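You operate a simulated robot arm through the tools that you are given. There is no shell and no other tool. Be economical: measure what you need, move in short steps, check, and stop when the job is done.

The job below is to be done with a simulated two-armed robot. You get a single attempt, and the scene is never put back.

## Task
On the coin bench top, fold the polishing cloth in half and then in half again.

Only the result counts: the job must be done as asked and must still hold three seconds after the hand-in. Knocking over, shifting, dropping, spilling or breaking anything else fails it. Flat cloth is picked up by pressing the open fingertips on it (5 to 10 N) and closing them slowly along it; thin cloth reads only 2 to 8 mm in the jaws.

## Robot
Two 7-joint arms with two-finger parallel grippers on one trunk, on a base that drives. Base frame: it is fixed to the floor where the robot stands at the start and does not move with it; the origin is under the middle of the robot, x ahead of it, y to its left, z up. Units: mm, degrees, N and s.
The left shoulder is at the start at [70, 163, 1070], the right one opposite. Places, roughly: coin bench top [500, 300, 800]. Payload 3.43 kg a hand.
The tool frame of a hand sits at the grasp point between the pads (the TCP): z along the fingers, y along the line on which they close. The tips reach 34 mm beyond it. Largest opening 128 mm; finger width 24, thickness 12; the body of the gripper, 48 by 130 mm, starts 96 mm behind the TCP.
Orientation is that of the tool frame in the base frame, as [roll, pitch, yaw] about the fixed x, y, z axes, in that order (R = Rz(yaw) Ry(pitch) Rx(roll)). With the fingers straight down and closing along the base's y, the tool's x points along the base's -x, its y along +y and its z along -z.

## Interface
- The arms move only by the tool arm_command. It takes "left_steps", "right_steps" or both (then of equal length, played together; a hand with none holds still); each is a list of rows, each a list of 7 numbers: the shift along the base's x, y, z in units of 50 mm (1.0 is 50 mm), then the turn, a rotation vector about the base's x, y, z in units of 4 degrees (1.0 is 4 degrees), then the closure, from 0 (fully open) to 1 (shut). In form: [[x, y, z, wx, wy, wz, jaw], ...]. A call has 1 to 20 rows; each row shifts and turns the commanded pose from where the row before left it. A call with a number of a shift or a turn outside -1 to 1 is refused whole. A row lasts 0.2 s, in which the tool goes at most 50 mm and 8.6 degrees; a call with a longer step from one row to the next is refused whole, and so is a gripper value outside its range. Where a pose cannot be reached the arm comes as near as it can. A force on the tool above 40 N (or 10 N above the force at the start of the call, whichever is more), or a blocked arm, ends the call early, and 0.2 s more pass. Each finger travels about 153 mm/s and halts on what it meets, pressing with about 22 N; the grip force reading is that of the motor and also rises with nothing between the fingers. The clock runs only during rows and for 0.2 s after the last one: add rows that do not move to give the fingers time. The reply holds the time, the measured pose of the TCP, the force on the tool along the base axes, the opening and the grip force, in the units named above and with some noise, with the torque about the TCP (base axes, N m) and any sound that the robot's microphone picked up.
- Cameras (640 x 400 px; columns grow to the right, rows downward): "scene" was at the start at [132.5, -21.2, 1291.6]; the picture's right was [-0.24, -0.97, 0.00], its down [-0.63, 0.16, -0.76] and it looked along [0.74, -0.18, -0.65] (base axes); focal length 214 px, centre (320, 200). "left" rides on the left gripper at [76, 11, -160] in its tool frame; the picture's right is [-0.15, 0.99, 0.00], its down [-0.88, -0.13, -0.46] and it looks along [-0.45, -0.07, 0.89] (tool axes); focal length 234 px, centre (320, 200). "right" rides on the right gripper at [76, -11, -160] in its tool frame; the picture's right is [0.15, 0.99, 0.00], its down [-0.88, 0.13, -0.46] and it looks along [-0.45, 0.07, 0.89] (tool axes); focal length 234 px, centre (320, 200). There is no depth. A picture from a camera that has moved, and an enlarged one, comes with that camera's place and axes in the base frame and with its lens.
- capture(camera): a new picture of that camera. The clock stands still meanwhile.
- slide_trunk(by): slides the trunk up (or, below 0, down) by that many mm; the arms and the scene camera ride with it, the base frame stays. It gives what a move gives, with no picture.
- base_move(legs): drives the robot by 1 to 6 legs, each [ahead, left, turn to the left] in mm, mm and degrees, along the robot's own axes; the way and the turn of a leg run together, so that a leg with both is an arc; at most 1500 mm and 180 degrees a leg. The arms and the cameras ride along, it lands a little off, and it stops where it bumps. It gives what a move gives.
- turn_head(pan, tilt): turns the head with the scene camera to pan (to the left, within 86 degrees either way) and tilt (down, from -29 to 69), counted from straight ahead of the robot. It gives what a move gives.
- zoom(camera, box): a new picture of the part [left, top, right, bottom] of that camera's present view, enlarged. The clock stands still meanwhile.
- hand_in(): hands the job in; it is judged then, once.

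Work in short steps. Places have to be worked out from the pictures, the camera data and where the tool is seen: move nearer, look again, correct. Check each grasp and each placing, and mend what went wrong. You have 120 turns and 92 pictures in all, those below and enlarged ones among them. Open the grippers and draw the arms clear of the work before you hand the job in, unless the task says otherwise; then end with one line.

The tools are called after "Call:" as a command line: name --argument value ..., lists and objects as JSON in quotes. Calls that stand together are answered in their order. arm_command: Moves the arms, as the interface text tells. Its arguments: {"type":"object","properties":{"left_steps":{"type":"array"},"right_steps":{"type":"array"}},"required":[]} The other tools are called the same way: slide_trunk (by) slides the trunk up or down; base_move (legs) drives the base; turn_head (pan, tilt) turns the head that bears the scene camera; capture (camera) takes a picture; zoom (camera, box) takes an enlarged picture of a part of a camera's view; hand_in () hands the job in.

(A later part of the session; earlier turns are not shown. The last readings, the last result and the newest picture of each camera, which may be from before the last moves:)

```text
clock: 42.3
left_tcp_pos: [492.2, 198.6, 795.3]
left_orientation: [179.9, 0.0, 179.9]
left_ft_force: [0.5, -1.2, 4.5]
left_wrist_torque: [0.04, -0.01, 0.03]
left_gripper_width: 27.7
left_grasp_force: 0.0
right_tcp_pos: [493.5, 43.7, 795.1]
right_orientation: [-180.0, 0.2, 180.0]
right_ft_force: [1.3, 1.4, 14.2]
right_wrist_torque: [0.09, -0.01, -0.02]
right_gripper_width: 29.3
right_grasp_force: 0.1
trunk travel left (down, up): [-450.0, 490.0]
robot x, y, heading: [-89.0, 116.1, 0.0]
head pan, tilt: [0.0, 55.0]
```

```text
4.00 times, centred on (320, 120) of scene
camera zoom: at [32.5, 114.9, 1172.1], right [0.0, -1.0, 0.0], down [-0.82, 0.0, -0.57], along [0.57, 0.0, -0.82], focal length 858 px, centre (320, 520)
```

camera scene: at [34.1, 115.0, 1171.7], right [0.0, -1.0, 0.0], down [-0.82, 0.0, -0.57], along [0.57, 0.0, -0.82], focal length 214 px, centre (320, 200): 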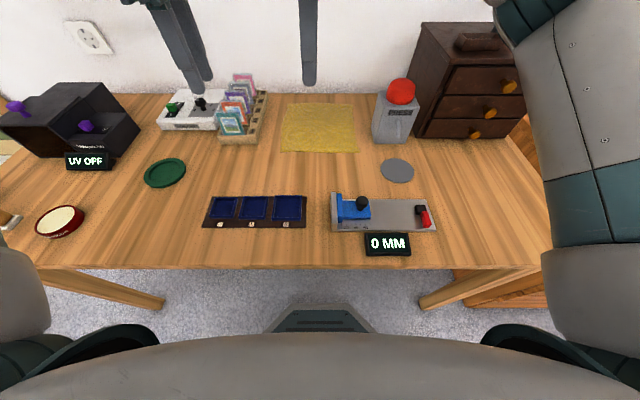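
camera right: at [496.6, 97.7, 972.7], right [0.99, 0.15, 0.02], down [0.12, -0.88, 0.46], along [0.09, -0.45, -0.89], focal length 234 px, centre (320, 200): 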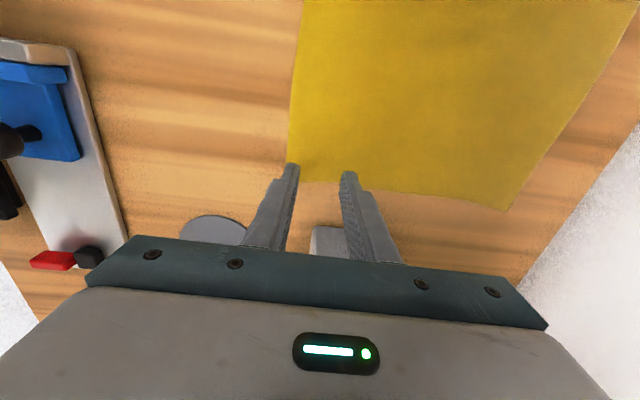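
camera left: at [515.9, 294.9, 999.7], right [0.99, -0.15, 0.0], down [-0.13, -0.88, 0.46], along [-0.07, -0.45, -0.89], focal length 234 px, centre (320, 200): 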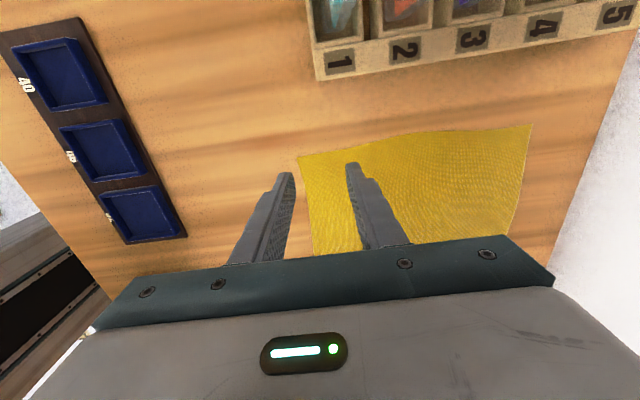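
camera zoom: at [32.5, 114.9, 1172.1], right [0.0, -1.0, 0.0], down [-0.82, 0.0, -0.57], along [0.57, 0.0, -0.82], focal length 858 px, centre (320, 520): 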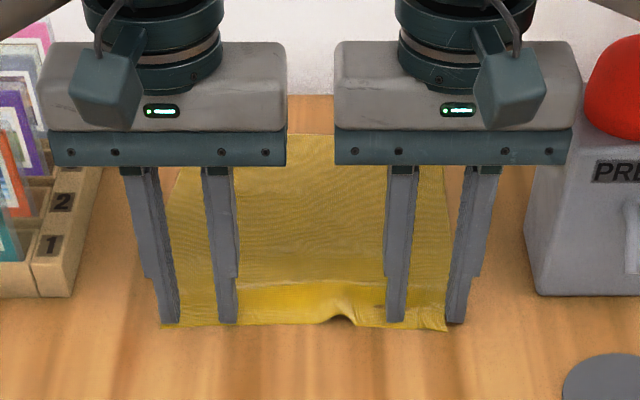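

The hop dragged the cloth and made a buckle. I'll drag it back out with the pressed fingers, then lift the right hand clear and look.

Call:
arm_command --right_steps '[[0, -0.1, 0, 0, 0, 0, 0.77], [0, -0.1, 0, 0, 0, 0, 0.77], [0, -0.1, 0, 0, 0, 0, 0.77], [0, -0.1, 0, 0, 0, 0, 0.77], [0, 0, 0.2, 0, 0, 0, 0.77], [0, 0, 0.6, 0, 0, 0, 0.77], [0, 0, 0, 0, 0, 0, 0.77]]'

Call:
zoom --camera "scene" --box '[240, 70, 400, 170]'

```text
clock: 43.9
left_tcp_pos: [493.2, 199.0, 795.2]
left_orientation: [-179.9, 0.0, 180.0]
left_ft_force: [0.1, -0.5, 7.1]
left_wrist_torque: [-0.07, 0.0, 0.02]
left_gripper_width: 29.3
left_grasp_force: 0.2
right_tcp_pos: [491.6, 21.0, 832.6]
right_orientation: [-180.0, -0.1, -180.0]
right_ft_force: [0.4, -0.1, 0.0]
right_wrist_torque: [0.03, 0.03, -0.02]
right_gripper_width: 29.2
right_grasp_force: 0.0
trunk travel left (down, up): [-450.0, 490.0]
robot x, y, heading: [-86.6, 113.1, 0.0]
head pan, tilt: [0.0, 55.0]
```

```text
4.00 times, centred on (320, 120) of scene
camera zoom: at [33.4, 114.7, 1171.8], right [0.0, -1.0, 0.0], down [-0.82, 0.0, -0.57], along [0.57, 0.0, -0.82], focal length 858 px, centre (320, 520)
```

zoom: 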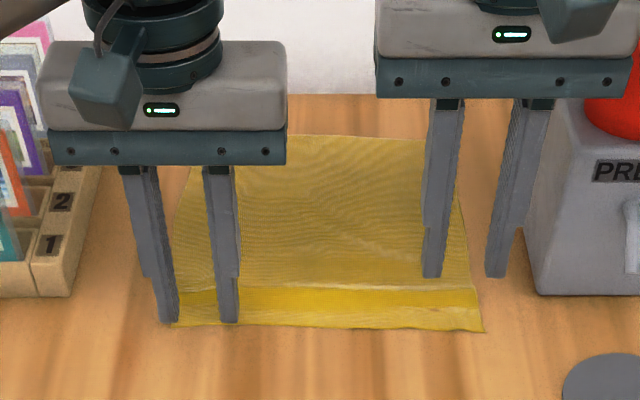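

Flat again: right corner at y≈3, left edge at y≈217. I'll lift the left clear and re-place it 7 mm inwards, and bring the right to y≈31 just above contact.

Call:
arm_command --left_steps '[[0, 0, 0.4, 0, 0, 0, 0.77], [0, 0, 0, 0, 0, 0, 0.77], [-0.02, -0.14, 0, 0, 0, 0, 0.77], [0, 0, -0.2, 0, 0, 0, 0.77], [0, 0, -0.17, 0, 0, 0, 0.77], [0, 0, 0, 0, 0, 0, 0.77]]' --right_steps '[[-0.04, 0.2, 0, 0, 0, 0, 0.77], [0, 0, 0, 0, 0, 0, 0.77], [0, 0, -0.3, 0, 0, 0, 0.77], [0, 0, -0.3, 0, 0, 0, 0.77], [0, 0, -0.1, 0, 0, 0, 0.77], [0, 0, 0, 0, 0, 0, 0.77]]'

```text
clock: 45.3
left_tcp_pos: [492.7, 192.6, 794.7]
left_orientation: [180.0, 0.0, 180.0]
left_ft_force: [0.5, 0.7, -0.1]
left_wrist_torque: [-0.03, -0.02, -0.01]
left_gripper_width: 29.5
left_grasp_force: 0.1
right_tcp_pos: [490.5, 32.3, 798.6]
right_orientation: [180.0, -0.1, 180.0]
right_ft_force: [0.0, 0.4, -0.6]
right_wrist_torque: [-0.01, -0.01, 0.0]
right_gripper_width: 29.3
right_grasp_force: 0.0
trunk travel left (down, up): [-450.0, 490.0]
robot x, y, heading: [-88.8, 113.4, -0.0]
head pan, tilt: [0.0, 55.0]
```

Call:
arm_command --left_steps '[[0, 0, -0.02, 0, 0, 0, 0.77], [0, 0, 0, 0, 0, 0, 0.77]]' --right_steps '[[0, 0, -0.06, 0, 0, 0, 0.77], [0, 0, 0, 0, 0, 0, 0.77]]'

```text
clock: 45.9
left_tcp_pos: [490.6, 192.5, 796.1]
left_orientation: [179.9, 0.1, 180.0]
left_ft_force: [-0.2, -0.1, 2.4]
left_wrist_torque: [0.01, 0.05, 0.0]
left_gripper_width: 29.3
left_grasp_force: 0.0
right_tcp_pos: [491.0, 33.2, 796.6]
right_orientation: [-180.0, 0.0, -180.0]
right_ft_force: [0.4, 0.3, 0.4]
right_wrist_torque: [0.0, -0.02, -0.01]
right_gripper_width: 29.3
right_grasp_force: 0.1
trunk travel left (down, up): [-450.0, 490.0]
robot x, y, heading: [-87.8, 117.1, -0.2]
head pan, tilt: [0.0, 55.0]
```

Call:
arm_command --left_steps '[[0, 0, -0.02, 0, 0, 0, 0.77], [0, 0, 0, 0, 0, 0, 0.77]]' --right_steps '[[0, 0, -0.04, 0, 0, 0, 0.77], [0, 0, 0, 0, 0, 0, 0.77]]'

```text
clock: 46.5
left_tcp_pos: [490.1, 192.4, 795.5]
left_orientation: [180.0, 0.0, 180.0]
left_ft_force: [0.7, -0.4, 1.7]
left_wrist_torque: [0.04, -0.02, 0.04]
left_gripper_width: 29.6
left_grasp_force: 0.0
right_tcp_pos: [490.2, 33.8, 795.2]
right_orientation: [179.9, 0.1, 179.9]
right_ft_force: [0.9, 0.6, 16.7]
right_wrist_torque: [-0.1, -0.01, -0.04]
right_gripper_width: 29.4
right_grasp_force: 0.1
trunk travel left (down, up): [-450.0, 490.0]
robot x, y, heading: [-87.2, 116.3, 0.1]
head pan, tilt: [0.0, 55.0]
```

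Call:
arm_command --left_steps '[[0, 0, -0.014, 0, 0, 0, 0.77], [0, 0, 0, 0, 0, 0, 0.77]]' --right_steps '[[0, 0, 0.004, 0, 0, 0, 0.77], [0, 0, 0, 0, 0, 0, 0.77]]'

```text
clock: 47.1
left_tcp_pos: [490.6, 192.3, 795.4]
left_orientation: [180.0, 0.1, -180.0]
left_ft_force: [1.4, 0.7, 9.2]
left_wrist_torque: [0.13, -0.04, -0.04]
left_gripper_width: 29.3
left_grasp_force: 0.2
right_tcp_pos: [490.3, 33.3, 795.6]
right_orientation: [180.0, 0.2, -179.9]
right_ft_force: [4.8, 1.7, 20.2]
right_wrist_torque: [-0.08, -0.12, 0.04]
right_gripper_width: 29.3
right_grasp_force: 0.0
trunk travel left (down, up): [-450.0, 490.0]
robot x, y, heading: [-88.0, 117.0, -0.1]
head pan, tilt: [0.0, 55.0]
```

Left is at 9 N and right at 20 N. I'll ease the right by 0.5 mm and close both slowly.

Call:
arm_command --left_steps '[[0, 0, 0, 0, 0, 0, 0.77], [0, 0, 0, 0, 0, 0, 0.79], [0, 0, 0, 0, 0, 0, 0.81], [0, 0, 0, 0, 0, 0, 0.83], [0, 0, 0, 0, 0, 0, 0.85], [0, 0, 0, 0, 0, 0, 0.87], [0, 0, 0, 0, 0, 0, 0.89], [0, 0, 0, 0, 0, 0, 0.91], [0, 0, 0, 0, 0, 0, 0.93], [0, 0, 0, 0, 0, 0, 0.95], [0, 0, 0, 0, 0, 0, 0.97], [0, 0, 0, 0, 0, 0, 1], [0, 0, 0, 0, 0, 0, 1], [0, 0, 0, 0, 0, 0, 1]]' --right_steps '[[0, 0, 0.01, 0, 0, 0, 0.77], [0, 0, 0, 0, 0, 0, 0.79], [0, 0, 0, 0, 0, 0, 0.81], [0, 0, 0, 0, 0, 0, 0.83], [0, 0, 0, 0, 0, 0, 0.85], [0, 0, 0, 0, 0, 0, 0.87], [0, 0, 0, 0, 0, 0, 0.89], [0, 0, 0, 0, 0, 0, 0.91], [0, 0, 0, 0, 0, 0, 0.93], [0, 0, 0, 0, 0, 0, 0.95], [0, 0, 0, 0, 0, 0, 0.97], [0, 0, 0, 0, 0, 0, 1], [0, 0, 0, 0, 0, 0, 1], [0, 0, 0, 0, 0, 0, 1]]'

Call:
zoom --camera "scene" --box '[240, 70, 400, 170]'

```text
clock: 50.1
left_tcp_pos: [490.2, 191.2, 796.3]
left_orientation: [-180.0, 0.2, -179.9]
left_ft_force: [0.0, 3.1, 23.7]
left_wrist_torque: [0.05, -0.1, 0.01]
left_gripper_width: 0.0
left_grasp_force: 21.6
right_tcp_pos: [489.8, 33.1, 795.5]
right_orientation: [-179.9, 0.0, -180.0]
right_ft_force: [-0.6, 2.1, 5.1]
right_wrist_torque: [0.04, 0.01, 0.0]
right_gripper_width: 1.6
right_grasp_force: 21.8
trunk travel left (down, up): [-450.0, 490.0]
robot x, y, heading: [-89.3, 116.4, -0.3]
head pan, tilt: [0.0, 55.0]
```

```text
4.00 times, centred on (320, 120) of scene
camera zoom: at [31.4, 115.3, 1172.1], right [0.0, -1.0, 0.0], down [-0.82, 0.0, -0.58], along [0.58, 0.0, -0.82], focal length 858 px, centre (320, 520)
```

zoom: 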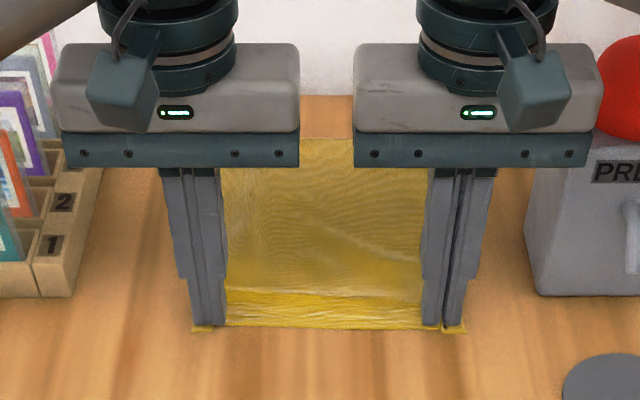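

The jaw opening was too small for the cloth to buckle; 36 mm worked before. I'll open under light pressure to spread the cloth, then lift clear and re-plan with a wider opening.

Call:
arm_command --left_steps '[[0, 0, 0, 0, 0, 0, 0.97], [0, 0, 0, 0, 0, 0, 0.93], [0, 0, 0, 0, 0, 0, 0.89], [0, 0, 0, 0, 0, 0, 0.85], [0, 0, 0, 0, 0, 0, 0.8], [0, 0, 0, 0, 0, 0, 0.75], [0, 0, 0, 0, 0, 0, 0.7], [0, 0, 0, 0, 0, 0, 0.66], [0, 0, 0.2, 0, 0, 0, 0.66], [0, 0, 0.6, 0, 0, 0, 0.66], [0, 0, 0, 0, 0, 0, 0.66]]' --right_steps '[[0, 0, -0.01, 0, 0, 0, 0.97], [0, 0, 0, 0, 0, 0, 0.93], [0, 0, 0, 0, 0, 0, 0.89], [0, 0, 0, 0, 0, 0, 0.85], [0, 0, 0, 0, 0, 0, 0.8], [0, 0, 0, 0, 0, 0, 0.75], [0, 0, 0, 0, 0, 0, 0.7], [0, 0, 0, 0, 0, 0, 0.66], [0, 0, 0.2, 0, 0, 0, 0.66], [0, 0, 0.6, 0, 0, 0, 0.66], [0, 0, 0, 0, 0, 0, 0.66]]'

Call:
zoom --camera "scene" --box '[240, 70, 400, 170]'

```text
clock: 52.5
left_tcp_pos: [491.0, 191.1, 832.6]
left_orientation: [-179.9, 0.0, 179.9]
left_ft_force: [0.4, -0.6, -0.4]
left_wrist_torque: [-0.02, -0.03, 0.03]
left_gripper_width: 43.7
left_grasp_force: 0.1
right_tcp_pos: [492.2, 33.4, 831.5]
right_orientation: [180.0, -0.1, 180.0]
right_ft_force: [0.4, 0.1, 0.1]
right_wrist_torque: [0.02, -0.01, 0.0]
right_gripper_width: 43.5
right_grasp_force: 0.2
trunk travel left (down, up): [-450.0, 490.0]
robot x, y, heading: [-86.6, 117.6, 0.0]
head pan, tilt: [0.0, 55.0]
```

```text
4.00 times, centred on (320, 120) of scene
camera zoom: at [34.9, 114.9, 1171.5], right [0.0, -1.0, 0.0], down [-0.82, 0.0, -0.57], along [0.57, 0.0, -0.82], focal length 858 px, centre (320, 520)
```

zoom: 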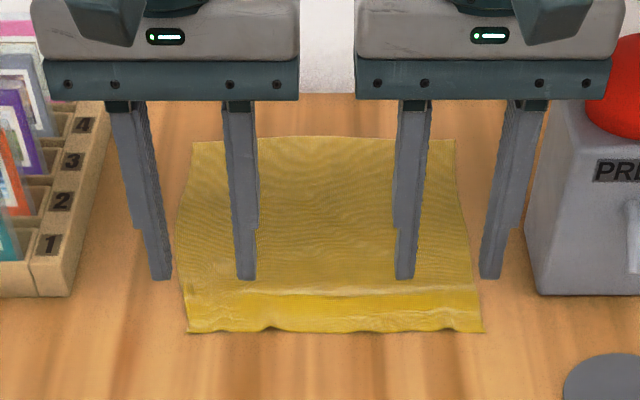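

The near edge is at x≈476, corners y≈206 and y≈3. I'll take one hand at a time to avoid load coupling: left to y≈176, x≈488 with a 36 mm opening.

Call:
arm_command --left_steps '[[-0.06, -0.3, 0, 0, 0, 0, 0.72], [0, 0, -0.4, 0, 0, 0, 0.72], [0, 0, -0.34, 0, 0, 0, 0.72], [0, 0, 0, 0, 0, 0, 0.72]]'

Call:
zoom --camera "scene" --box '[260, 110, 340, 160]'

```text
clock: 53.5
left_tcp_pos: [489.1, 175.3, 796.5]
left_orientation: [180.0, 0.0, 180.0]
left_ft_force: [-0.1, -0.4, -0.1]
left_wrist_torque: [-0.01, -0.01, 0.03]
left_gripper_width: 35.6
left_grasp_force: 0.2
right_tcp_pos: [490.3, 34.6, 833.3]
right_orientation: [180.0, -0.1, -180.0]
right_ft_force: [0.5, -0.1, 0.2]
right_wrist_torque: [-0.01, 0.0, -0.02]
right_gripper_width: 43.6
right_grasp_force: 0.1
trunk travel left (down, up): [-450.0, 490.0]
robot x, y, heading: [-88.1, 115.9, -0.1]
head pan, tilt: [0.0, 55.0]
```

```text
8.00 times, centred on (300, 135) of scene
camera zoom: at [33.9, 115.0, 1171.8], right [0.0, -1.0, 0.0], down [-0.82, 0.0, -0.57], along [0.57, 0.0, -0.82], focal length 1716 px, centre (480, 720)
```

zoom: 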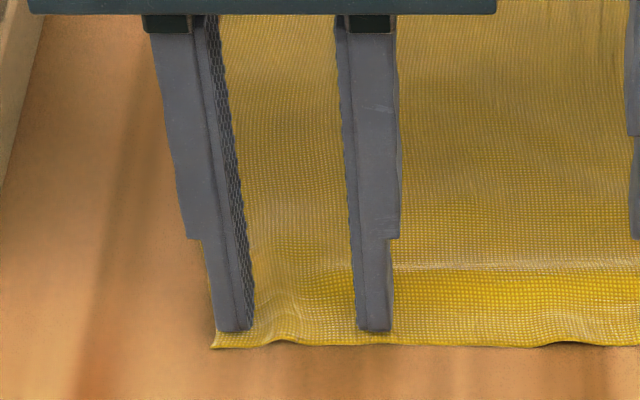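

The placement is very good, and there's already a small buckle between the tips. I'll press.

Call:
arm_command --left_steps '[[0, 0, -0.036, 0, 0, 0, 0.72], [0, 0, 0, 0, 0, 0, 0.72]]'

```text
clock: 54.1
left_tcp_pos: [488.8, 177.0, 794.3]
left_orientation: [180.0, 0.0, -180.0]
left_ft_force: [0.3, -1.7, 2.2]
left_wrist_torque: [-0.02, -0.02, -0.03]
left_gripper_width: 35.9
left_grasp_force: 0.0
right_tcp_pos: [490.3, 33.2, 833.1]
right_orientation: [180.0, -0.1, -180.0]
right_ft_force: [0.1, -0.2, 0.9]
right_wrist_torque: [0.02, 0.02, -0.03]
right_gripper_width: 43.4
right_grasp_force: 0.1
trunk travel left (down, up): [-450.0, 490.0]
robot x, y, heading: [-84.6, 117.9, 0.1]
head pan, tilt: [0.0, 55.0]
```

Call:
arm_command --left_steps '[[0, 0, -0.016, 0, 0, 0, 0.72], [0, 0, 0, 0, 0, 0, 0.72]]'

```text
clock: 54.7
left_tcp_pos: [487.3, 177.3, 794.9]
left_orientation: [-180.0, 0.2, -179.9]
left_ft_force: [2.4, -0.1, 10.9]
left_wrist_torque: [0.07, -0.07, -0.03]
left_gripper_width: 35.5
left_grasp_force: 0.0
right_tcp_pos: [490.9, 31.1, 832.8]
right_orientation: [179.9, 0.0, 180.0]
right_ft_force: [0.8, -0.4, -0.9]
right_wrist_torque: [0.01, -0.02, 0.03]
right_gripper_width: 43.6
right_grasp_force: 0.1
trunk travel left (down, up): [-450.0, 490.0]
robot x, y, heading: [-89.7, 116.6, -0.1]
head pan, tilt: [0.0, 55.0]
```

10.9 N. I'll ease by 0.15 mm and close slowly.

Call:
arm_command --left_steps '[[0, 0, 0.003, 0, 0, 0, 0.74], [0, 0, 0, 0, 0, 0, 0.76], [0, 0, 0, 0, 0, 0, 0.78], [0, 0, 0, 0, 0, 0, 0.8], [0, 0, 0, 0, 0, 0, 0.82], [0, 0, 0, 0, 0, 0, 0.84], [0, 0, 0, 0, 0, 0, 0.86], [0, 0, 0, 0, 0, 0, 0.88], [0, 0, 0, 0, 0, 0, 0.9], [0, 0, 0, 0, 0, 0, 0.92], [0, 0, 0, 0, 0, 0, 0.94], [0, 0, 0, 0, 0, 0, 0.96], [0, 0, 0, 0, 0, 0, 0.98], [0, 0, 0, 0, 0, 0, 1], [0, 0, 0, 0, 0, 0, 1], [0, 0, 0, 0, 0, 0, 1]]'

Call:
zoom --camera "scene" --box '[260, 110, 340, 160]'

```text
clock: 58.1
left_tcp_pos: [486.9, 176.5, 794.7]
left_orientation: [-179.9, 0.1, -180.0]
left_ft_force: [0.6, 0.4, 19.6]
left_wrist_torque: [0.11, 0.03, 0.02]
left_gripper_width: 2.7
left_grasp_force: 21.9
right_tcp_pos: [490.7, 32.1, 834.8]
right_orientation: [-179.9, 0.0, -180.0]
right_ft_force: [0.2, -0.7, 0.6]
right_wrist_torque: [-0.05, -0.01, -0.02]
right_gripper_width: 43.7
right_grasp_force: 0.0
trunk travel left (down, up): [-450.0, 490.0]
robot x, y, heading: [-90.9, 114.2, -0.0]
head pan, tilt: [0.0, 55.0]
```

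```text
8.00 times, centred on (300, 135) of scene
camera zoom: at [32.3, 114.9, 1172.0], right [0.0, -1.0, 0.0], down [-0.82, 0.0, -0.57], along [0.57, 0.0, -0.82], focal length 1716 px, centre (480, 720)
```

zoom: 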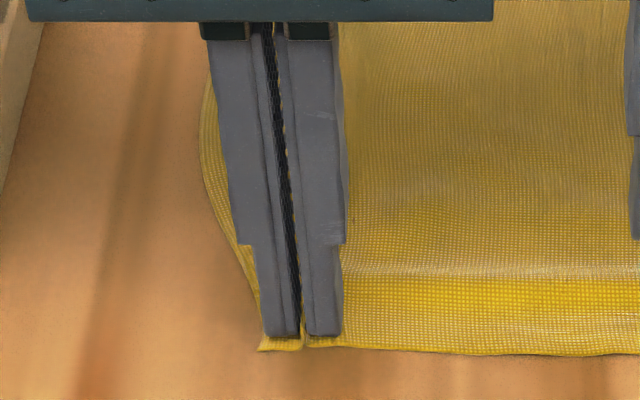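

2.7 mm, a real pinch at the left corner. I'll lift it 4 mm and bring the right hand to its corner.

Call:
arm_command --left_steps '[[0, 0, 0.04, 0, 0, 0, 1], [0, 0, 0.04, 0, 0, 0, 1], [0, 0, 0, 0, 0, 0, 1], [0, 0, 0, 0, 0, 0, 1]]' --right_steps '[[-0.03, 0, -0.3, 0, 0, 0, 0.72], [0, 0, -0.2, 0, 0, 0, 0.72], [0, 0, 0, 0, 0, 0, 0.72], [0, 0, 0, 0, 0, 0, 0.72]]'

Call:
zoom --camera "scene" --box '[280, 100, 376, 160]'

```text
clock: 59.1
left_tcp_pos: [488.4, 176.0, 798.0]
left_orientation: [180.0, -0.1, -180.0]
left_ft_force: [-0.1, 0.6, -0.9]
left_wrist_torque: [0.01, -0.03, 0.03]
left_gripper_width: 2.3
left_grasp_force: 21.9
right_tcp_pos: [490.3, 33.4, 808.6]
right_orientation: [179.9, -0.1, -180.0]
right_ft_force: [-0.3, 0.0, 0.6]
right_wrist_torque: [0.04, -0.03, -0.01]
right_gripper_width: 35.9
right_grasp_force: 0.1
trunk travel left (down, up): [-450.0, 490.0]
robot x, y, heading: [-89.8, 114.9, 0.6]
head pan, tilt: [0.0, 55.0]
```

```text
6.67 times, centred on (328, 130) of scene
camera zoom: at [34.1, 114.9, 1171.7], right [0.0, -1.0, 0.0], down [-0.82, 0.0, -0.57], along [0.57, 0.0, -0.82], focal length 1430 px, centre (267, 667)
```

zoom: 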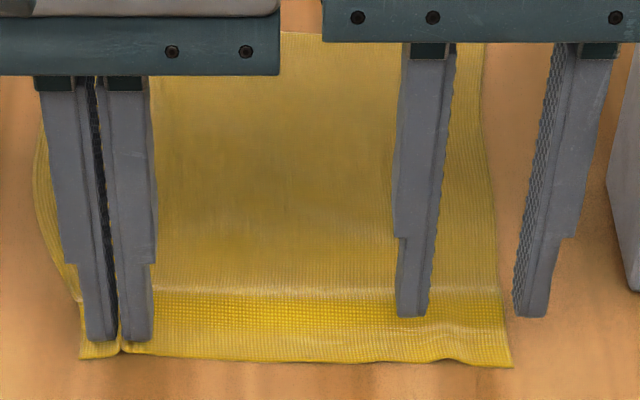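

The right corner is at about (468,15). I'll move the right hand to y≈41, x≈482 with a 32 mm opening, since its body sits close beside the left one, then go down.

Call:
arm_command --right_steps '[[-0.16, 0.08, 0, 0, 0, 0, 0.75], [0, 0.07, -0.1, 0, 0, 0, 0.75], [0, 0, -0.13, 0, 0, 0, 0.75], [0, 0, 0, 0, 0, 0, 0.75]]'

Call:
zoom --camera "scene" --box '[280, 100, 376, 160]'

```text
clock: 60.1
left_tcp_pos: [487.7, 175.9, 797.7]
left_orientation: [180.0, -0.1, 180.0]
left_ft_force: [0.3, -0.5, -0.3]
left_wrist_torque: [-0.05, 0.02, 0.03]
left_gripper_width: 1.9
left_grasp_force: 21.9
right_tcp_pos: [483.2, 40.3, 797.0]
right_orientation: [-180.0, -0.1, 180.0]
right_ft_force: [0.6, -0.5, -0.1]
right_wrist_torque: [-0.02, 0.02, -0.03]
right_gripper_width: 32.1
right_grasp_force: 0.1
trunk travel left (down, up): [-450.0, 490.0]
robot x, y, heading: [-86.9, 115.0, 0.1]
head pan, tilt: [0.0, 55.0]
```

```text
6.67 times, centred on (328, 130) of scene
camera zoom: at [34.0, 115.0, 1171.7], right [0.0, -1.0, 0.0], down [-0.82, 0.0, -0.57], along [0.57, 0.0, -0.82], focal length 1430 px, centre (267, 667)
```

zoom: 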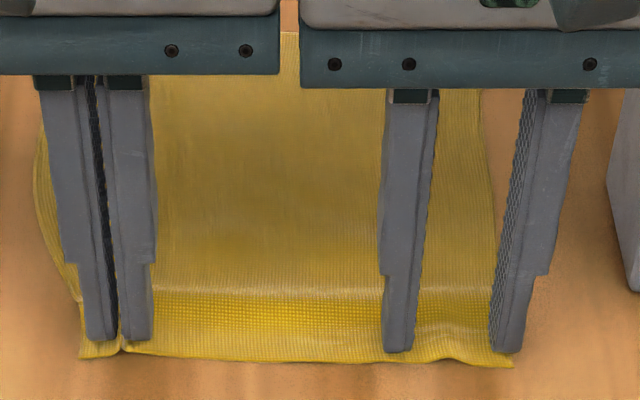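

I'll shift 4 mm further in so the outer tip sits on the cloth, then press.

Call:
arm_command --right_steps '[[0, 0.08, 0, 0, 0, 0, 0.75], [0, 0, -0.04, 0, 0, 0, 0.75], [0, 0, 0, 0, 0, 0, 0.75]]'

```text
clock: 60.9
left_tcp_pos: [487.2, 175.8, 797.5]
left_orientation: [180.0, 0.0, -180.0]
left_ft_force: [1.3, -0.1, 0.1]
left_wrist_torque: [0.01, 0.02, -0.04]
left_gripper_width: 2.4
left_grasp_force: 22.3
right_tcp_pos: [482.8, 46.4, 794.7]
right_orientation: [-180.0, 0.0, 179.9]
right_ft_force: [0.7, 0.4, 5.2]
right_wrist_torque: [-0.03, 0.0, 0.03]
right_gripper_width: 32.1
right_grasp_force: 0.0
trunk travel left (down, up): [-450.0, 490.0]
robot x, y, heading: [-91.3, 114.4, 0.0]
head pan, tilt: [0.0, 55.0]
```

5.2 N. I'll add 0.2 mm and close slowly.

Call:
arm_command --right_steps '[[0, 0, -0.005, 0, 0, 0, 0.75], [0, 0, 0, 0, 0, 0, 0.77], [0, 0, 0, 0, 0, 0, 0.79], [0, 0, 0, 0, 0, 0, 0.81], [0, 0, 0, 0, 0, 0, 0.83], [0, 0, 0, 0, 0, 0, 0.85], [0, 0, 0, 0, 0, 0, 0.87], [0, 0, 0, 0, 0, 0, 0.89], [0, 0, 0, 0, 0, 0, 0.91], [0, 0, 0, 0, 0, 0, 0.93], [0, 0, 0, 0, 0, 0, 0.95], [0, 0, 0, 0, 0, 0, 0.97], [0, 0, 0, 0, 0, 0, 0.99], [0, 0, 0, 0, 0, 0, 1], [0, 0, 0, 0, 0, 0, 1]]'

Call:
zoom --camera "scene" --box '[280, 100, 376, 160]'

```text
clock: 64.1
left_tcp_pos: [486.3, 175.9, 797.7]
left_orientation: [179.9, 0.0, -180.0]
left_ft_force: [0.4, -4.1, 0.3]
left_wrist_torque: [-0.15, -0.01, -0.01]
left_gripper_width: 2.5
left_grasp_force: 21.9
right_tcp_pos: [481.4, 45.2, 795.0]
right_orientation: [-180.0, 0.0, -180.0]
right_ft_force: [0.5, 4.1, 10.6]
right_wrist_torque: [0.15, 0.04, 0.01]
right_gripper_width: 1.8
right_grasp_force: 21.9
trunk travel left (down, up): [-450.0, 490.0]
robot x, y, heading: [-87.5, 118.9, -0.1]
head pan, tilt: [0.0, 55.0]
```

```text
6.67 times, centred on (328, 130) of scene
camera zoom: at [33.1, 115.0, 1171.9], right [0.0, -1.0, 0.0], down [-0.82, 0.0, -0.57], along [0.57, 0.0, -0.82], focal length 1430 px, centre (267, 667)
```

zoom: 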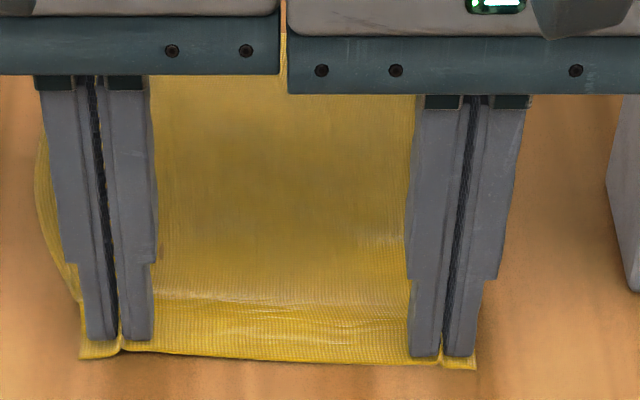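

The 4 N tension between the hands shows both hold. I'll lift 30 mm to check.

Call:
arm_command --left_steps '[[0, 0, 0.1, 0, 0, 0, 1], [0, 0, 0.2, 0, 0, 0, 1], [0, 0, 0.3, 0, 0, 0, 1], [0, 0, 0, 0, 0, 0, 1]]' --right_steps '[[0, 0, 0.14, 0, 0, 0, 1], [0, 0, 0.2, 0, 0, 0, 1], [0, 0, 0.3, 0, 0, 0, 1], [0, 0, 0, 0, 0, 0, 1]]'

Call:
zoom --camera "scene" --box '[240, 70, 400, 170]'

```text
clock: 65.1
left_tcp_pos: [488.3, 177.2, 828.4]
left_orientation: [-180.0, 0.1, 179.9]
left_ft_force: [0.0, -4.8, 0.4]
left_wrist_torque: [-0.22, 0.0, -0.01]
left_gripper_width: 1.9
left_grasp_force: 21.8
right_tcp_pos: [482.3, 45.2, 827.1]
right_orientation: [-179.9, -0.1, -180.0]
right_ft_force: [-0.1, 5.5, -0.7]
right_wrist_torque: [0.17, -0.01, 0.01]
right_gripper_width: 1.9
right_grasp_force: 22.5
trunk travel left (down, up): [-450.0, 490.0]
robot x, y, heading: [-86.5, 115.6, -0.2]
head pan, tilt: [0.0, 55.0]
```

```text
4.00 times, centred on (320, 120) of scene
camera zoom: at [34.3, 114.9, 1171.7], right [0.0, -1.0, 0.0], down [-0.82, 0.0, -0.57], along [0.57, 0.0, -0.82], focal length 858 px, centre (320, 520)
```

zoom: 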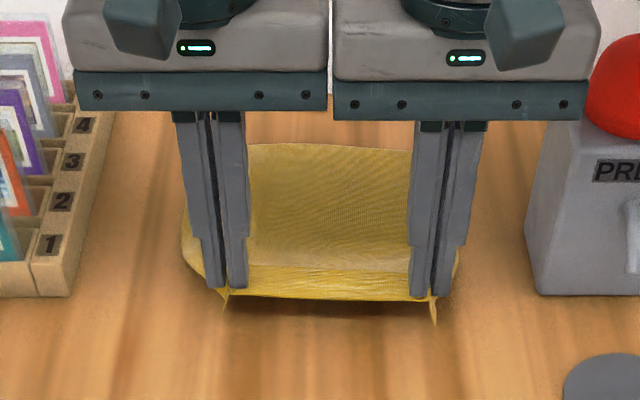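

Both corners are held. With the pads at the edge, the cloth leaves them on the +x side. So I'll hang the cloth fully, lay its lower half down moving away from me, then bring the held edge back over it. First, lift to hang over x≈585.

Call:
arm_command --left_steps '[[0.19, 0, 0.42, 0, 0, 0, 1], [0.19, 0, 0.42, 0, 0, 0, 1], [0.19, 0, 0.42, 0, 0, 0, 1], [0.19, 0, 0.42, 0, 0, 0, 1], [0.19, 0, 0.42, 0, 0, 0, 1], [0.19, 0, 0.42, 0, 0, 0, 1], [0.19, 0, 0.42, 0, 0, 0, 1], [0.19, 0, 0.42, 0, 0, 0, 1], [0.19, 0, 0.42, 0, 0, 0, 1], [0.19, 0, 0.42, 0, 0, 0, 1], [0, 0, 0, 0, 0, 0, 1], [0, 0, 0, 0, 0, 0, 1]]' --right_steps '[[0.19, 0, 0.42, 0, 0, 0, 1], [0.19, 0, 0.42, 0, 0, 0, 1], [0.19, 0, 0.42, 0, 0, 0, 1], [0.19, 0, 0.42, 0, 0, 0, 1], [0.19, 0, 0.42, 0, 0, 0, 1], [0.19, 0, 0.42, 0, 0, 0, 1], [0.19, 0, 0.42, 0, 0, 0, 1], [0.19, 0, 0.42, 0, 0, 0, 1], [0.19, 0, 0.42, 0, 0, 0, 1], [0.19, 0, 0.42, 0, 0, 0, 1], [0, 0, 0, 0, 0, 0, 1], [0, 0, 0, 0, 0, 0, 1]]'

Call:
capture --camera "scene"

```text
clock: 67.7
left_tcp_pos: [580.9, 177.7, 1038.8]
left_orientation: [-179.9, 0.2, -180.0]
left_ft_force: [0.0, -7.1, 0.8]
left_wrist_torque: [-0.22, 0.01, -0.02]
left_gripper_width: 2.3
left_grasp_force: 22.3
right_tcp_pos: [573.6, 44.6, 1040.2]
right_orientation: [-179.9, 0.1, -179.9]
right_ft_force: [-0.3, 7.5, 0.3]
right_wrist_torque: [0.2, 0.02, 0.06]
right_gripper_width: 1.9
right_grasp_force: 21.9
trunk travel left (down, up): [-450.0, 490.0]
robot x, y, heading: [-91.4, 114.4, -0.0]
head pan, tilt: [0.0, 55.0]
```

```text
64 pictures are left
camera scene: at [30.8, 115.9, 1172.3], right [0.0, -1.0, 0.0], down [-0.82, 0.0, -0.58], along [0.58, 0.0, -0.82], focal length 214 px, centre (320, 200)
```

scene: 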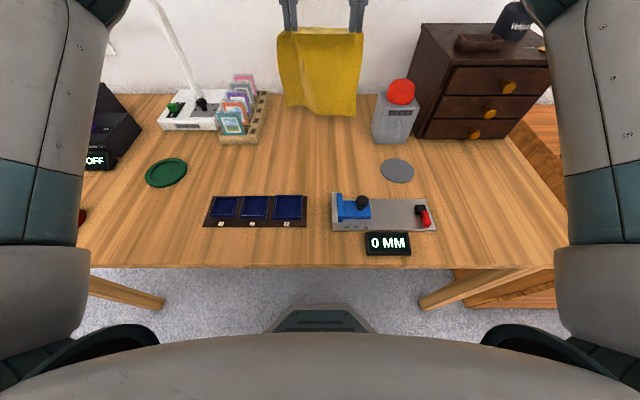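

The cloth hangs cleanly, with its bottom about 50 mm above the bench. I'll step back slightly, then lower while moving +x so the lower half lies out away from the robot.

Call:
arm_command --left_steps '[[-0.2, 0, 0, 0, 0, 0, 1], [-0.2, 0, -0.1, 0, 0, 0, 1], [0, 0, -0.2, 0, 0, 0, 1], [0, 0, -0.2, 0, 0, 0, 1], [0.1, 0, -0.2, 0, 0, 0, 1], [0.1, 0, -0.2, 0, 0, 0, 1], [0.2, 0, -0.2, 0, 0, 0, 1], [0.2, 0, -0.2, 0, 0, 0, 1], [0.2, 0, -0.2, 0, 0, 0, 1], [0.2, 0, -0.2, 0, 0, 0, 1], [0.2, 0, -0.2, 0, 0, 0, 1], [0, 0, 0, 0, 0, 0, 1]]' --right_steps '[[-0.2, 0, 0, 0, 0, 0, 1], [-0.2, 0, -0.1, 0, 0, 0, 1], [0, 0, -0.2, 0, 0, 0, 1], [0, 0, -0.2, 0, 0, 0, 1], [0.1, 0, -0.2, 0, 0, 0, 1], [0.1, 0, -0.2, 0, 0, 0, 1], [0.2, 0, -0.2, 0, 0, 0, 1], [0.2, 0, -0.2, 0, 0, 0, 1], [0.2, 0, -0.2, 0, 0, 0, 1], [0.2, 0, -0.2, 0, 0, 0, 1], [0.2, 0, -0.2, 0, 0, 0, 1], [0, 0, 0, 0, 0, 0, 1]]'

Call:
zoom --camera "scene" --box '[240, 40, 400, 140]'

```text
clock: 70.3
left_tcp_pos: [622.9, 175.5, 943.7]
left_orientation: [-179.9, 0.0, 180.0]
left_ft_force: [0.5, -4.2, -0.5]
left_wrist_torque: [-0.15, -0.01, 0.01]
left_gripper_width: 2.3
left_grasp_force: 21.4
right_tcp_pos: [615.8, 44.5, 940.7]
right_orientation: [180.0, -0.1, 179.9]
right_ft_force: [-0.1, 5.3, 0.4]
right_wrist_torque: [0.17, -0.01, 0.05]
right_gripper_width: 1.6
right_grasp_force: 22.3
trunk travel left (down, up): [-450.0, 490.0]
robot x, y, heading: [-89.3, 116.4, -0.0]
head pan, tilt: [0.0, 55.0]
```

```text
4.00 times, centred on (320, 90) of scene
camera zoom: at [33.5, 114.9, 1171.8], right [0.0, -1.0, 0.0], down [-0.82, 0.0, -0.57], along [0.57, 0.0, -0.82], focal length 858 px, centre (320, 640)
```

zoom: 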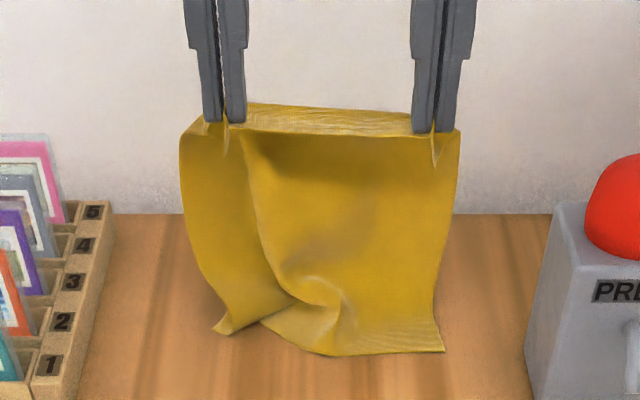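

The bottom-left corner has crumpled. I'll lift to hang again, move back, and lay it with a dragging motion (more forward than down) so friction straightens the trailing part.

Call:
arm_command --left_steps '[[-0.2, 0, 0.5, 0, 0, 0, 1], [-0.4, 0, 0.5, 0, 0, 0, 1], [-0.5, 0, 0.2, 0, 0, 0, 1], [-0.5, 0, 0.1, 0, 0, 0, 1], [-0.3, 0, 0, 0, 0, 0, 1], [0, 0, 0, 0, 0, 0, 1], [0, 0, 0, 0, 0, 0, 1], [0, 0, 0, 0, 0, 0, 1]]' --right_steps '[[-0.2, 0, 0.5, 0, 0, 0, 1], [-0.4, 0, 0.5, 0, 0, 0, 1], [-0.5, 0, 0.2, 0, 0, 0, 1], [-0.5, 0, 0.1, 0, 0, 0, 1], [-0.3, 0, 0, 0, 0, 0, 1], [0, 0, 0, 0, 0, 0, 1], [0, 0, 0, 0, 0, 0, 1], [0, 0, 0, 0, 0, 0, 1]]'

Call:
zoom --camera "scene" --box '[240, 40, 400, 140]'

```text
clock: 72.1
left_tcp_pos: [528.6, 177.2, 1007.1]
left_orientation: [179.9, 0.1, -180.0]
left_ft_force: [0.6, -3.9, 0.2]
left_wrist_torque: [-0.14, 0.04, 0.0]
left_gripper_width: 2.1
left_grasp_force: 22.2
right_tcp_pos: [521.1, 44.9, 1006.2]
right_orientation: [-179.9, -0.1, -179.9]
right_ft_force: [0.4, 4.0, 0.7]
right_wrist_torque: [0.12, -0.01, 0.05]
right_gripper_width: 2.0
right_grasp_force: 22.4
trunk travel left (down, up): [-450.0, 490.0]
robot x, y, heading: [-89.5, 113.6, 0.1]
head pan, tilt: [0.0, 55.0]
```

```text
4.00 times, centred on (320, 90) of scene
camera zoom: at [34.1, 115.0, 1171.7], right [0.0, -1.0, 0.0], down [-0.82, 0.0, -0.57], along [0.57, 0.0, -0.82], focal length 858 px, centre (320, 640)
```

zoom: 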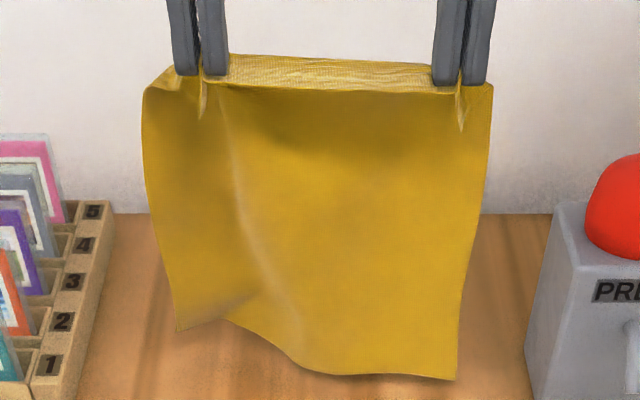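

It hangs nearly flat again. Now the dragging lay-down.

Call:
arm_command --left_steps '[[0.2, 0, -0.3, 0, 0, 0, 1], [0.25, 0, -0.3, 0, 0, 0, 1], [0.3, 0, -0.2, 0, 0, 0, 1], [0.3, 0, -0.15, 0, 0, 0, 1], [0.3, 0, -0.1, 0, 0, 0, 1], [0.3, 0, -0.1, 0, 0, 0, 1], [0.3, 0, -0.1, 0, 0, 0, 1], [0.3, 0, -0.1, 0, 0, 0, 1], [0, 0, 0, 0, 0, 0, 1], [0, 0, 0, 0, 0, 0, 1]]' --right_steps '[[0.2, 0, -0.3, 0, 0, 0, 1], [0.25, 0, -0.3, 0, 0, 0, 1], [0.3, 0, -0.2, 0, 0, 0, 1], [0.3, 0, -0.15, 0, 0, 0, 1], [0.3, 0, -0.1, 0, 0, 0, 1], [0.3, 0, -0.1, 0, 0, 0, 1], [0.3, 0, -0.1, 0, 0, 0, 1], [0.3, 0, -0.1, 0, 0, 0, 1], [0, 0, 0, 0, 0, 0, 1], [0, 0, 0, 0, 0, 0, 1]]'

Call:
zoom --camera "scene" --box '[240, 40, 400, 140]'

```text
clock: 74.3
left_tcp_pos: [639.5, 175.6, 940.9]
left_orientation: [180.0, -0.1, 179.9]
left_ft_force: [0.4, -3.9, 0.8]
left_wrist_torque: [-0.16, 0.01, 0.01]
left_gripper_width: 2.2
left_grasp_force: 22.1
right_tcp_pos: [635.0, 45.6, 940.2]
right_orientation: [-180.0, 0.0, -180.0]
right_ft_force: [-0.7, 4.1, -0.4]
right_wrist_torque: [0.15, 0.03, 0.0]
right_gripper_width: 1.8
right_grasp_force: 21.5
trunk travel left (down, up): [-450.0, 490.0]
robot x, y, heading: [-86.0, 114.9, -0.1]
head pan, tilt: [0.0, 55.0]
```

```text
4.00 times, centred on (320, 90) of scene
camera zoom: at [34.3, 114.9, 1171.7], right [0.0, -1.0, 0.0], down [-0.82, 0.0, -0.57], along [0.57, 0.0, -0.82], focal length 858 px, centre (320, 640)
```

zoom: 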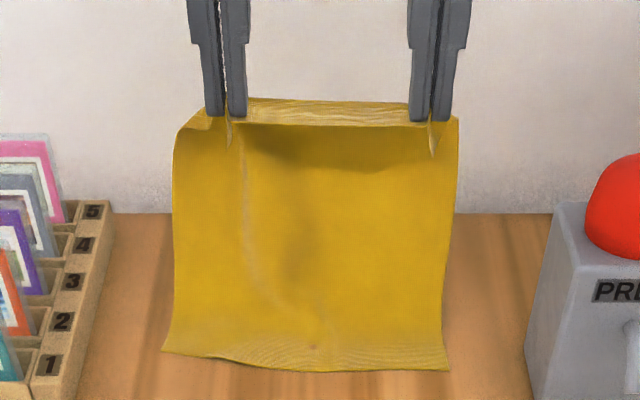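

Excellent: the trailing edge lies flat at x≈567. I'll lay on to about x≈685, then arc back toward the edge and stop partway to look.

Call:
arm_command --left_steps '[[0.25, 0, -0.25, 0, 0, 0, 1], [0.25, 0, -0.25, 0, 0, 0, 1], [0.25, 0, -0.25, 0, 0, 0, 1], [0.15, 0, -0.2, 0, 0, 0, 1], [0, 0, 0, 0, 0, 0, 1], [-0.25, 0, -0.03, 0, 0, 0, 1], [-0.25, 0, -0.06, 0, 0, 0, 1], [-0.25, 0, -0.1, 0, 0, 0, 1], [-0.25, 0, -0.12, 0, 0, 0, 1], [0, 0, 0, 0, 0, 0, 1]]' --right_steps '[[0.25, 0, -0.25, 0, 0, 0, 1], [0.25, 0, -0.25, 0, 0, 0, 1], [0.25, 0, -0.25, 0, 0, 0, 1], [0.15, 0, -0.2, 0, 0, 0, 1], [0, 0, 0, 0, 0, 0, 1], [-0.25, 0, -0.03, 0, 0, 0, 1], [-0.25, 0, -0.06, 0, 0, 0, 1], [-0.25, 0, -0.1, 0, 0, 0, 1], [-0.25, 0, -0.12, 0, 0, 0, 1], [0, 0, 0, 0, 0, 0, 1]]'

Call:
zoom --camera "scene" --box '[240, 50, 400, 150]'

```text
clock: 76.5
left_tcp_pos: [635.7, 176.9, 876.7]
left_orientation: [-179.9, 0.0, -180.0]
left_ft_force: [0.0, -4.1, -0.1]
left_wrist_torque: [-0.15, 0.02, -0.02]
left_gripper_width: 2.2
left_grasp_force: 21.7
right_tcp_pos: [629.3, 45.8, 876.6]
right_orientation: [-180.0, -0.1, -179.9]
right_ft_force: [-0.6, 5.1, 0.4]
right_wrist_torque: [0.19, -0.01, 0.03]
right_gripper_width: 1.7
right_grasp_force: 21.6
trunk travel left (down, up): [-450.0, 490.0]
robot x, y, heading: [-89.5, 112.7, 0.0]
head pan, tilt: [0.0, 55.0]
```

```text
4.00 times, centred on (320, 100) of scene
camera zoom: at [34.2, 114.9, 1171.7], right [0.0, -1.0, 0.0], down [-0.82, 0.0, -0.57], along [0.57, 0.0, -0.82], focal length 858 px, centre (320, 600)
```

zoom: 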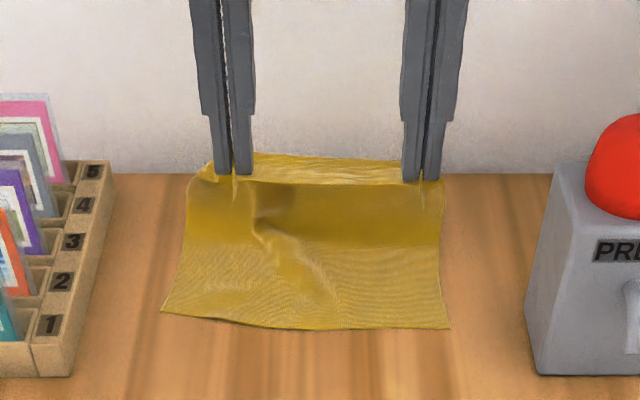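

The lower half is laid with its edge from (569,20) to (585,234), slightly rotated. I'll arc down with a +15 mm y shift and the right hand a bit further back, so that the held edge matches.

Call:
arm_command --left_steps '[[-0.2, 0.06, -0.16, 0, 0, 0, 1], [-0.18, 0.06, -0.22, 0, 0, 0, 1], [-0.15, 0.06, -0.28, 0, 0, 0, 1], [-0.11, 0.06, -0.32, 0, 0, 0, 1], [-0.1, 0.06, -0.38, 0, 0, 0, 1], [0, 0, 0, 0, 0, 0, 1]]' --right_steps '[[-0.22, 0.06, -0.16, 0, 0, 0, 1], [-0.22, 0.06, -0.22, 0, 0, 0, 1], [-0.2, 0.06, -0.28, 0, 0, 0, 1], [-0.16, 0.06, -0.32, 0, 0, 0, 1], [-0.12, 0.06, -0.38, 0, 0, 0, 1], [0, 0, 0, 0, 0, 0, 1]]'

Call:
zoom --camera "scene" --box '[240, 60, 400, 160]'

```text
clock: 77.9
left_tcp_pos: [596.6, 190.8, 810.5]
left_orientation: [180.0, 0.0, 180.0]
left_ft_force: [-0.7, -7.7, -0.9]
left_wrist_torque: [-0.25, -0.01, 0.0]
left_gripper_width: 2.1
left_grasp_force: 21.7
right_tcp_pos: [583.6, 59.4, 809.2]
right_orientation: [-179.9, -0.1, -180.0]
right_ft_force: [0.6, 6.8, 0.2]
right_wrist_torque: [0.24, -0.02, 0.08]
right_gripper_width: 1.8
right_grasp_force: 21.7
trunk travel left (down, up): [-450.0, 490.0]
robot x, y, heading: [-87.2, 118.0, -0.2]
head pan, tilt: [0.0, 55.0]
```

```text
4.00 times, centred on (320, 110) of scene
camera zoom: at [33.7, 114.9, 1171.8], right [0.0, -1.0, 0.0], down [-0.82, 0.0, -0.57], along [0.57, 0.0, -0.82], focal length 858 px, centre (320, 560)
```

zoom: 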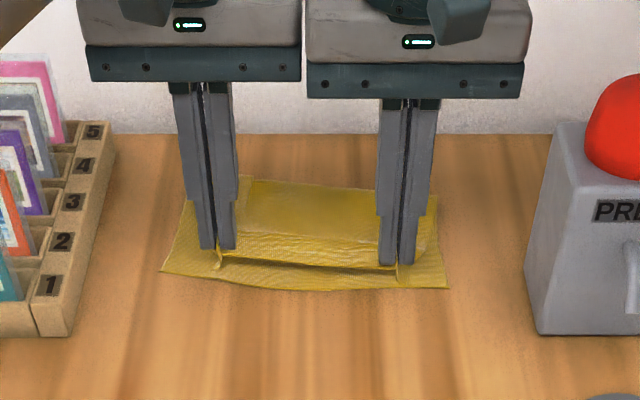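

The held edge is nearly above the lower edge. I'll lower to light contact, then open slowly under light pressure so the corners spread.

Call:
arm_command --left_steps '[[-0.04, 0, -0.1, 0, 0, 0, 1], [0, 0, -0.12, 0, 0, 0, 1], [0, 0, 0, 0, 0, 0, 1]]' --right_steps '[[-0.06, 0, -0.1, 0, 0, 0, 1], [0, 0, -0.12, 0, 0, 0, 1], [0, 0, 0, 0, 0, 0, 1]]'

```text
clock: 78.7
left_tcp_pos: [596.0, 191.2, 799.5]
left_orientation: [-180.0, 0.0, -180.0]
left_ft_force: [-0.6, -5.9, 0.3]
left_wrist_torque: [-0.22, -0.01, 0.0]
left_gripper_width: 2.3
left_grasp_force: 21.9
right_tcp_pos: [580.3, 58.8, 796.8]
right_orientation: [180.0, -0.1, 180.0]
right_ft_force: [1.0, 6.2, -0.1]
right_wrist_torque: [0.23, 0.0, 0.09]
right_gripper_width: 1.6
right_grasp_force: 22.3
trunk travel left (down, up): [-450.0, 490.0]
robot x, y, heading: [-87.6, 118.0, -0.1]
head pan, tilt: [0.0, 55.0]
```

Call:
arm_command --left_steps '[[0, 0, -0.05, 0, 0, 0, 1], [0, 0, -0.02, 0, 0, 0, 1], [0, 0, 0, 0, 0, 0, 1]]' --right_steps '[[0, 0, -0.03, 0, 0, 0, 1], [0, 0, -0.01, 0, 0, 0, 1], [0, 0, 0, 0, 0, 0, 1]]'

```text
clock: 79.5
left_tcp_pos: [596.4, 192.4, 796.0]
left_orientation: [180.0, 0.0, -179.9]
left_ft_force: [0.5, -5.6, 1.0]
left_wrist_torque: [-0.2, 0.02, 0.0]
left_gripper_width: 2.3
left_grasp_force: 21.9
right_tcp_pos: [580.4, 59.8, 795.5]
right_orientation: [-180.0, 0.0, -180.0]
right_ft_force: [0.9, 5.9, 3.9]
right_wrist_torque: [0.2, 0.01, 0.05]
right_gripper_width: 1.8
right_grasp_force: 21.8
trunk travel left (down, up): [-450.0, 490.0]
robot x, y, heading: [-90.1, 116.5, -0.1]
head pan, tilt: [0.0, 55.0]
```

Light contact. I'll open slowly to about 45 mm to spread the corners, then lift straight up and look.

Call:
arm_command --left_steps '[[0, 0, -0.02, 0, 0, 0, 0.97], [0, 0, 0, 0, 0, 0, 0.94], [0, 0, 0, 0, 0, 0, 0.91], [0, 0, 0, 0, 0, 0, 0.88], [0, 0, 0, 0, 0, 0, 0.85], [0, 0, 0, 0, 0, 0, 0.81], [0, 0, 0, 0, 0, 0, 0.77], [0, 0, 0, 0, 0, 0, 0.73], [0, 0, 0.1, 0, 0, 0, 0.73], [0, 0, 0.4, 0, 0, 0, 0.73], [0, 0, 0.8, 0, 0, 0, 0.73], [0, 0, 1, 0, 0, 0, 0.73], [0, 0, 1, 0, 0, 0, 0.73]]' --right_steps '[[0, 0, 0, 0, 0, 0, 0.97], [0, 0, 0, 0, 0, 0, 0.94], [0, 0, 0, 0, 0, 0, 0.91], [0, 0, 0, 0, 0, 0, 0.88], [0, 0, 0, 0, 0, 0, 0.85], [0, 0, 0, 0, 0, 0, 0.81], [0, 0, 0, 0, 0, 0, 0.77], [0, 0, 0, 0, 0, 0, 0.73], [0, 0, 0.1, 0, 0, 0, 0.73], [0, 0, 0.4, 0, 0, 0, 0.73], [0, 0, 0.8, 0, 0, 0, 0.73], [0, 0, 1, 0, 0, 0, 0.73], [0, 0, 1, 0, 0, 0, 0.73]]'

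Call:
zoom --camera "scene" --box '[240, 60, 400, 160]'

```text
clock: 82.3
left_tcp_pos: [593.6, 189.7, 962.9]
left_orientation: [179.9, 0.0, -179.9]
left_ft_force: [-0.2, 5.7, -2.1]
left_wrist_torque: [-0.69, -0.11, -0.13]
left_gripper_width: 34.7
left_grasp_force: 0.1
right_tcp_pos: [580.5, 59.7, 960.0]
right_orientation: [-180.0, 0.0, -180.0]
right_ft_force: [-0.6, -6.9, 3.5]
right_wrist_torque: [1.07, -0.05, 0.06]
right_gripper_width: 34.6
right_grasp_force: 0.0
trunk travel left (down, up): [-450.0, 490.0]
robot x, y, heading: [-89.8, 117.5, 0.3]
head pan, tilt: [0.0, 55.0]
```

```text
4.00 times, centred on (320, 110) of scene
camera zoom: at [31.9, 114.9, 1171.8], right [0.0, -1.0, 0.0], down [-0.82, 0.0, -0.57], along [0.57, 0.0, -0.82], focal length 858 px, centre (320, 560)
```

zoom: 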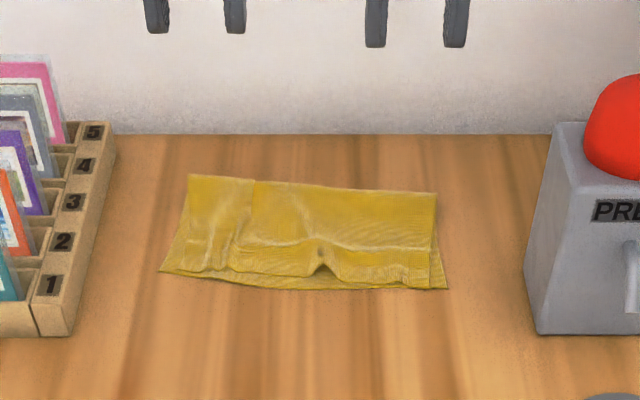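

The first fold is good, about 122×212 mm, with its right end from (559,21) to (681,20). The hands' bodies are touching slightly, so I'll move the left away and bring the right over the middle of the right end for the second fold.

Call:
arm_command --left_steps '[[0, 0.5, 0.2, 0, 0, 0, 0.73], [0, 0.7, 0.4, 0, 0, 0, 0.73], [0, 0.8, 0.4, 0, 0, 0, 0.73], [-0.3, 0.8, 0, 0, 0, 0, 0.73], [-0.5, 0.4, 0, 0, 0, 0, 0.73], [0, 0, 0, 0, 0, 0, 0.73]]' --right_steps '[[0, -0.1, 0, 0, 0, 0, 0.7], [0.4, 0, -0.3, 0, 0, 0, 0.7], [0.4, 0, -0.6, 0, 0, 0, 0.7], [0, 0, -0.7, 0, 0, 0, 0.7], [0, 0, -0.7, 0, 0, 0, 0.7], [0, 0, 0, 0, 0, 0, 0.7]]'

Call:
zoom --camera "scene" --box '[272, 80, 368, 140]'

Call:
capture --camera "right"

```text
clock: 83.7
left_tcp_pos: [556.4, 351.7, 1011.1]
left_orientation: [-179.8, 0.1, -179.9]
left_ft_force: [0.1, -0.3, 0.4]
left_wrist_torque: [-0.01, -0.02, -0.01]
left_gripper_width: 34.1
left_grasp_force: 0.0
right_tcp_pos: [620.5, 52.6, 846.1]
right_orientation: [179.9, -0.1, 180.0]
right_ft_force: [0.3, 0.4, 0.3]
right_wrist_torque: [0.0, -0.03, 0.01]
right_gripper_width: 38.3
right_grasp_force: 0.0
trunk travel left (down, up): [-450.0, 490.0]
robot x, y, heading: [-86.8, 115.4, -0.1]
head pan, tilt: [0.0, 55.0]
```

```text
6.67 times, centred on (320, 110) of scene
camera zoom: at [34.4, 113.8, 1172.2], right [0.0, -1.0, 0.0], down [-0.82, 0.0, -0.57], along [0.57, 0.0, -0.82], focal length 1430 px, centre (320, 800)
```

zoom: 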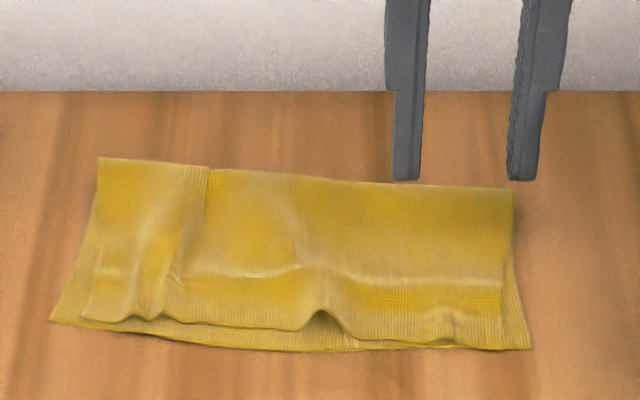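

```text
56 pictures are left
camera right: at [546.0, 40.2, 1008.0], right [-0.15, 0.99, 0.0], down [0.88, 0.13, 0.45], along [0.45, 0.07, -0.89], focal length 234 px, centre (320, 200)
```

right: 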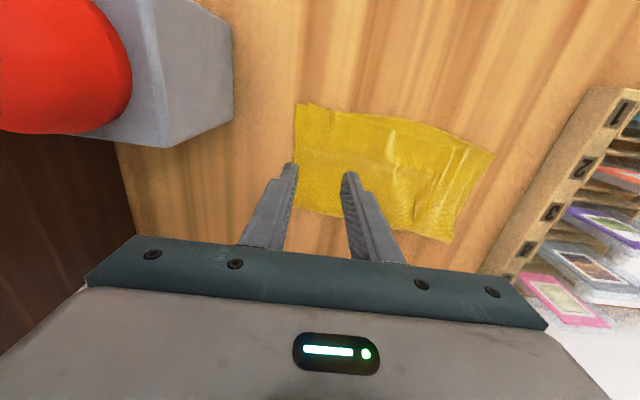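

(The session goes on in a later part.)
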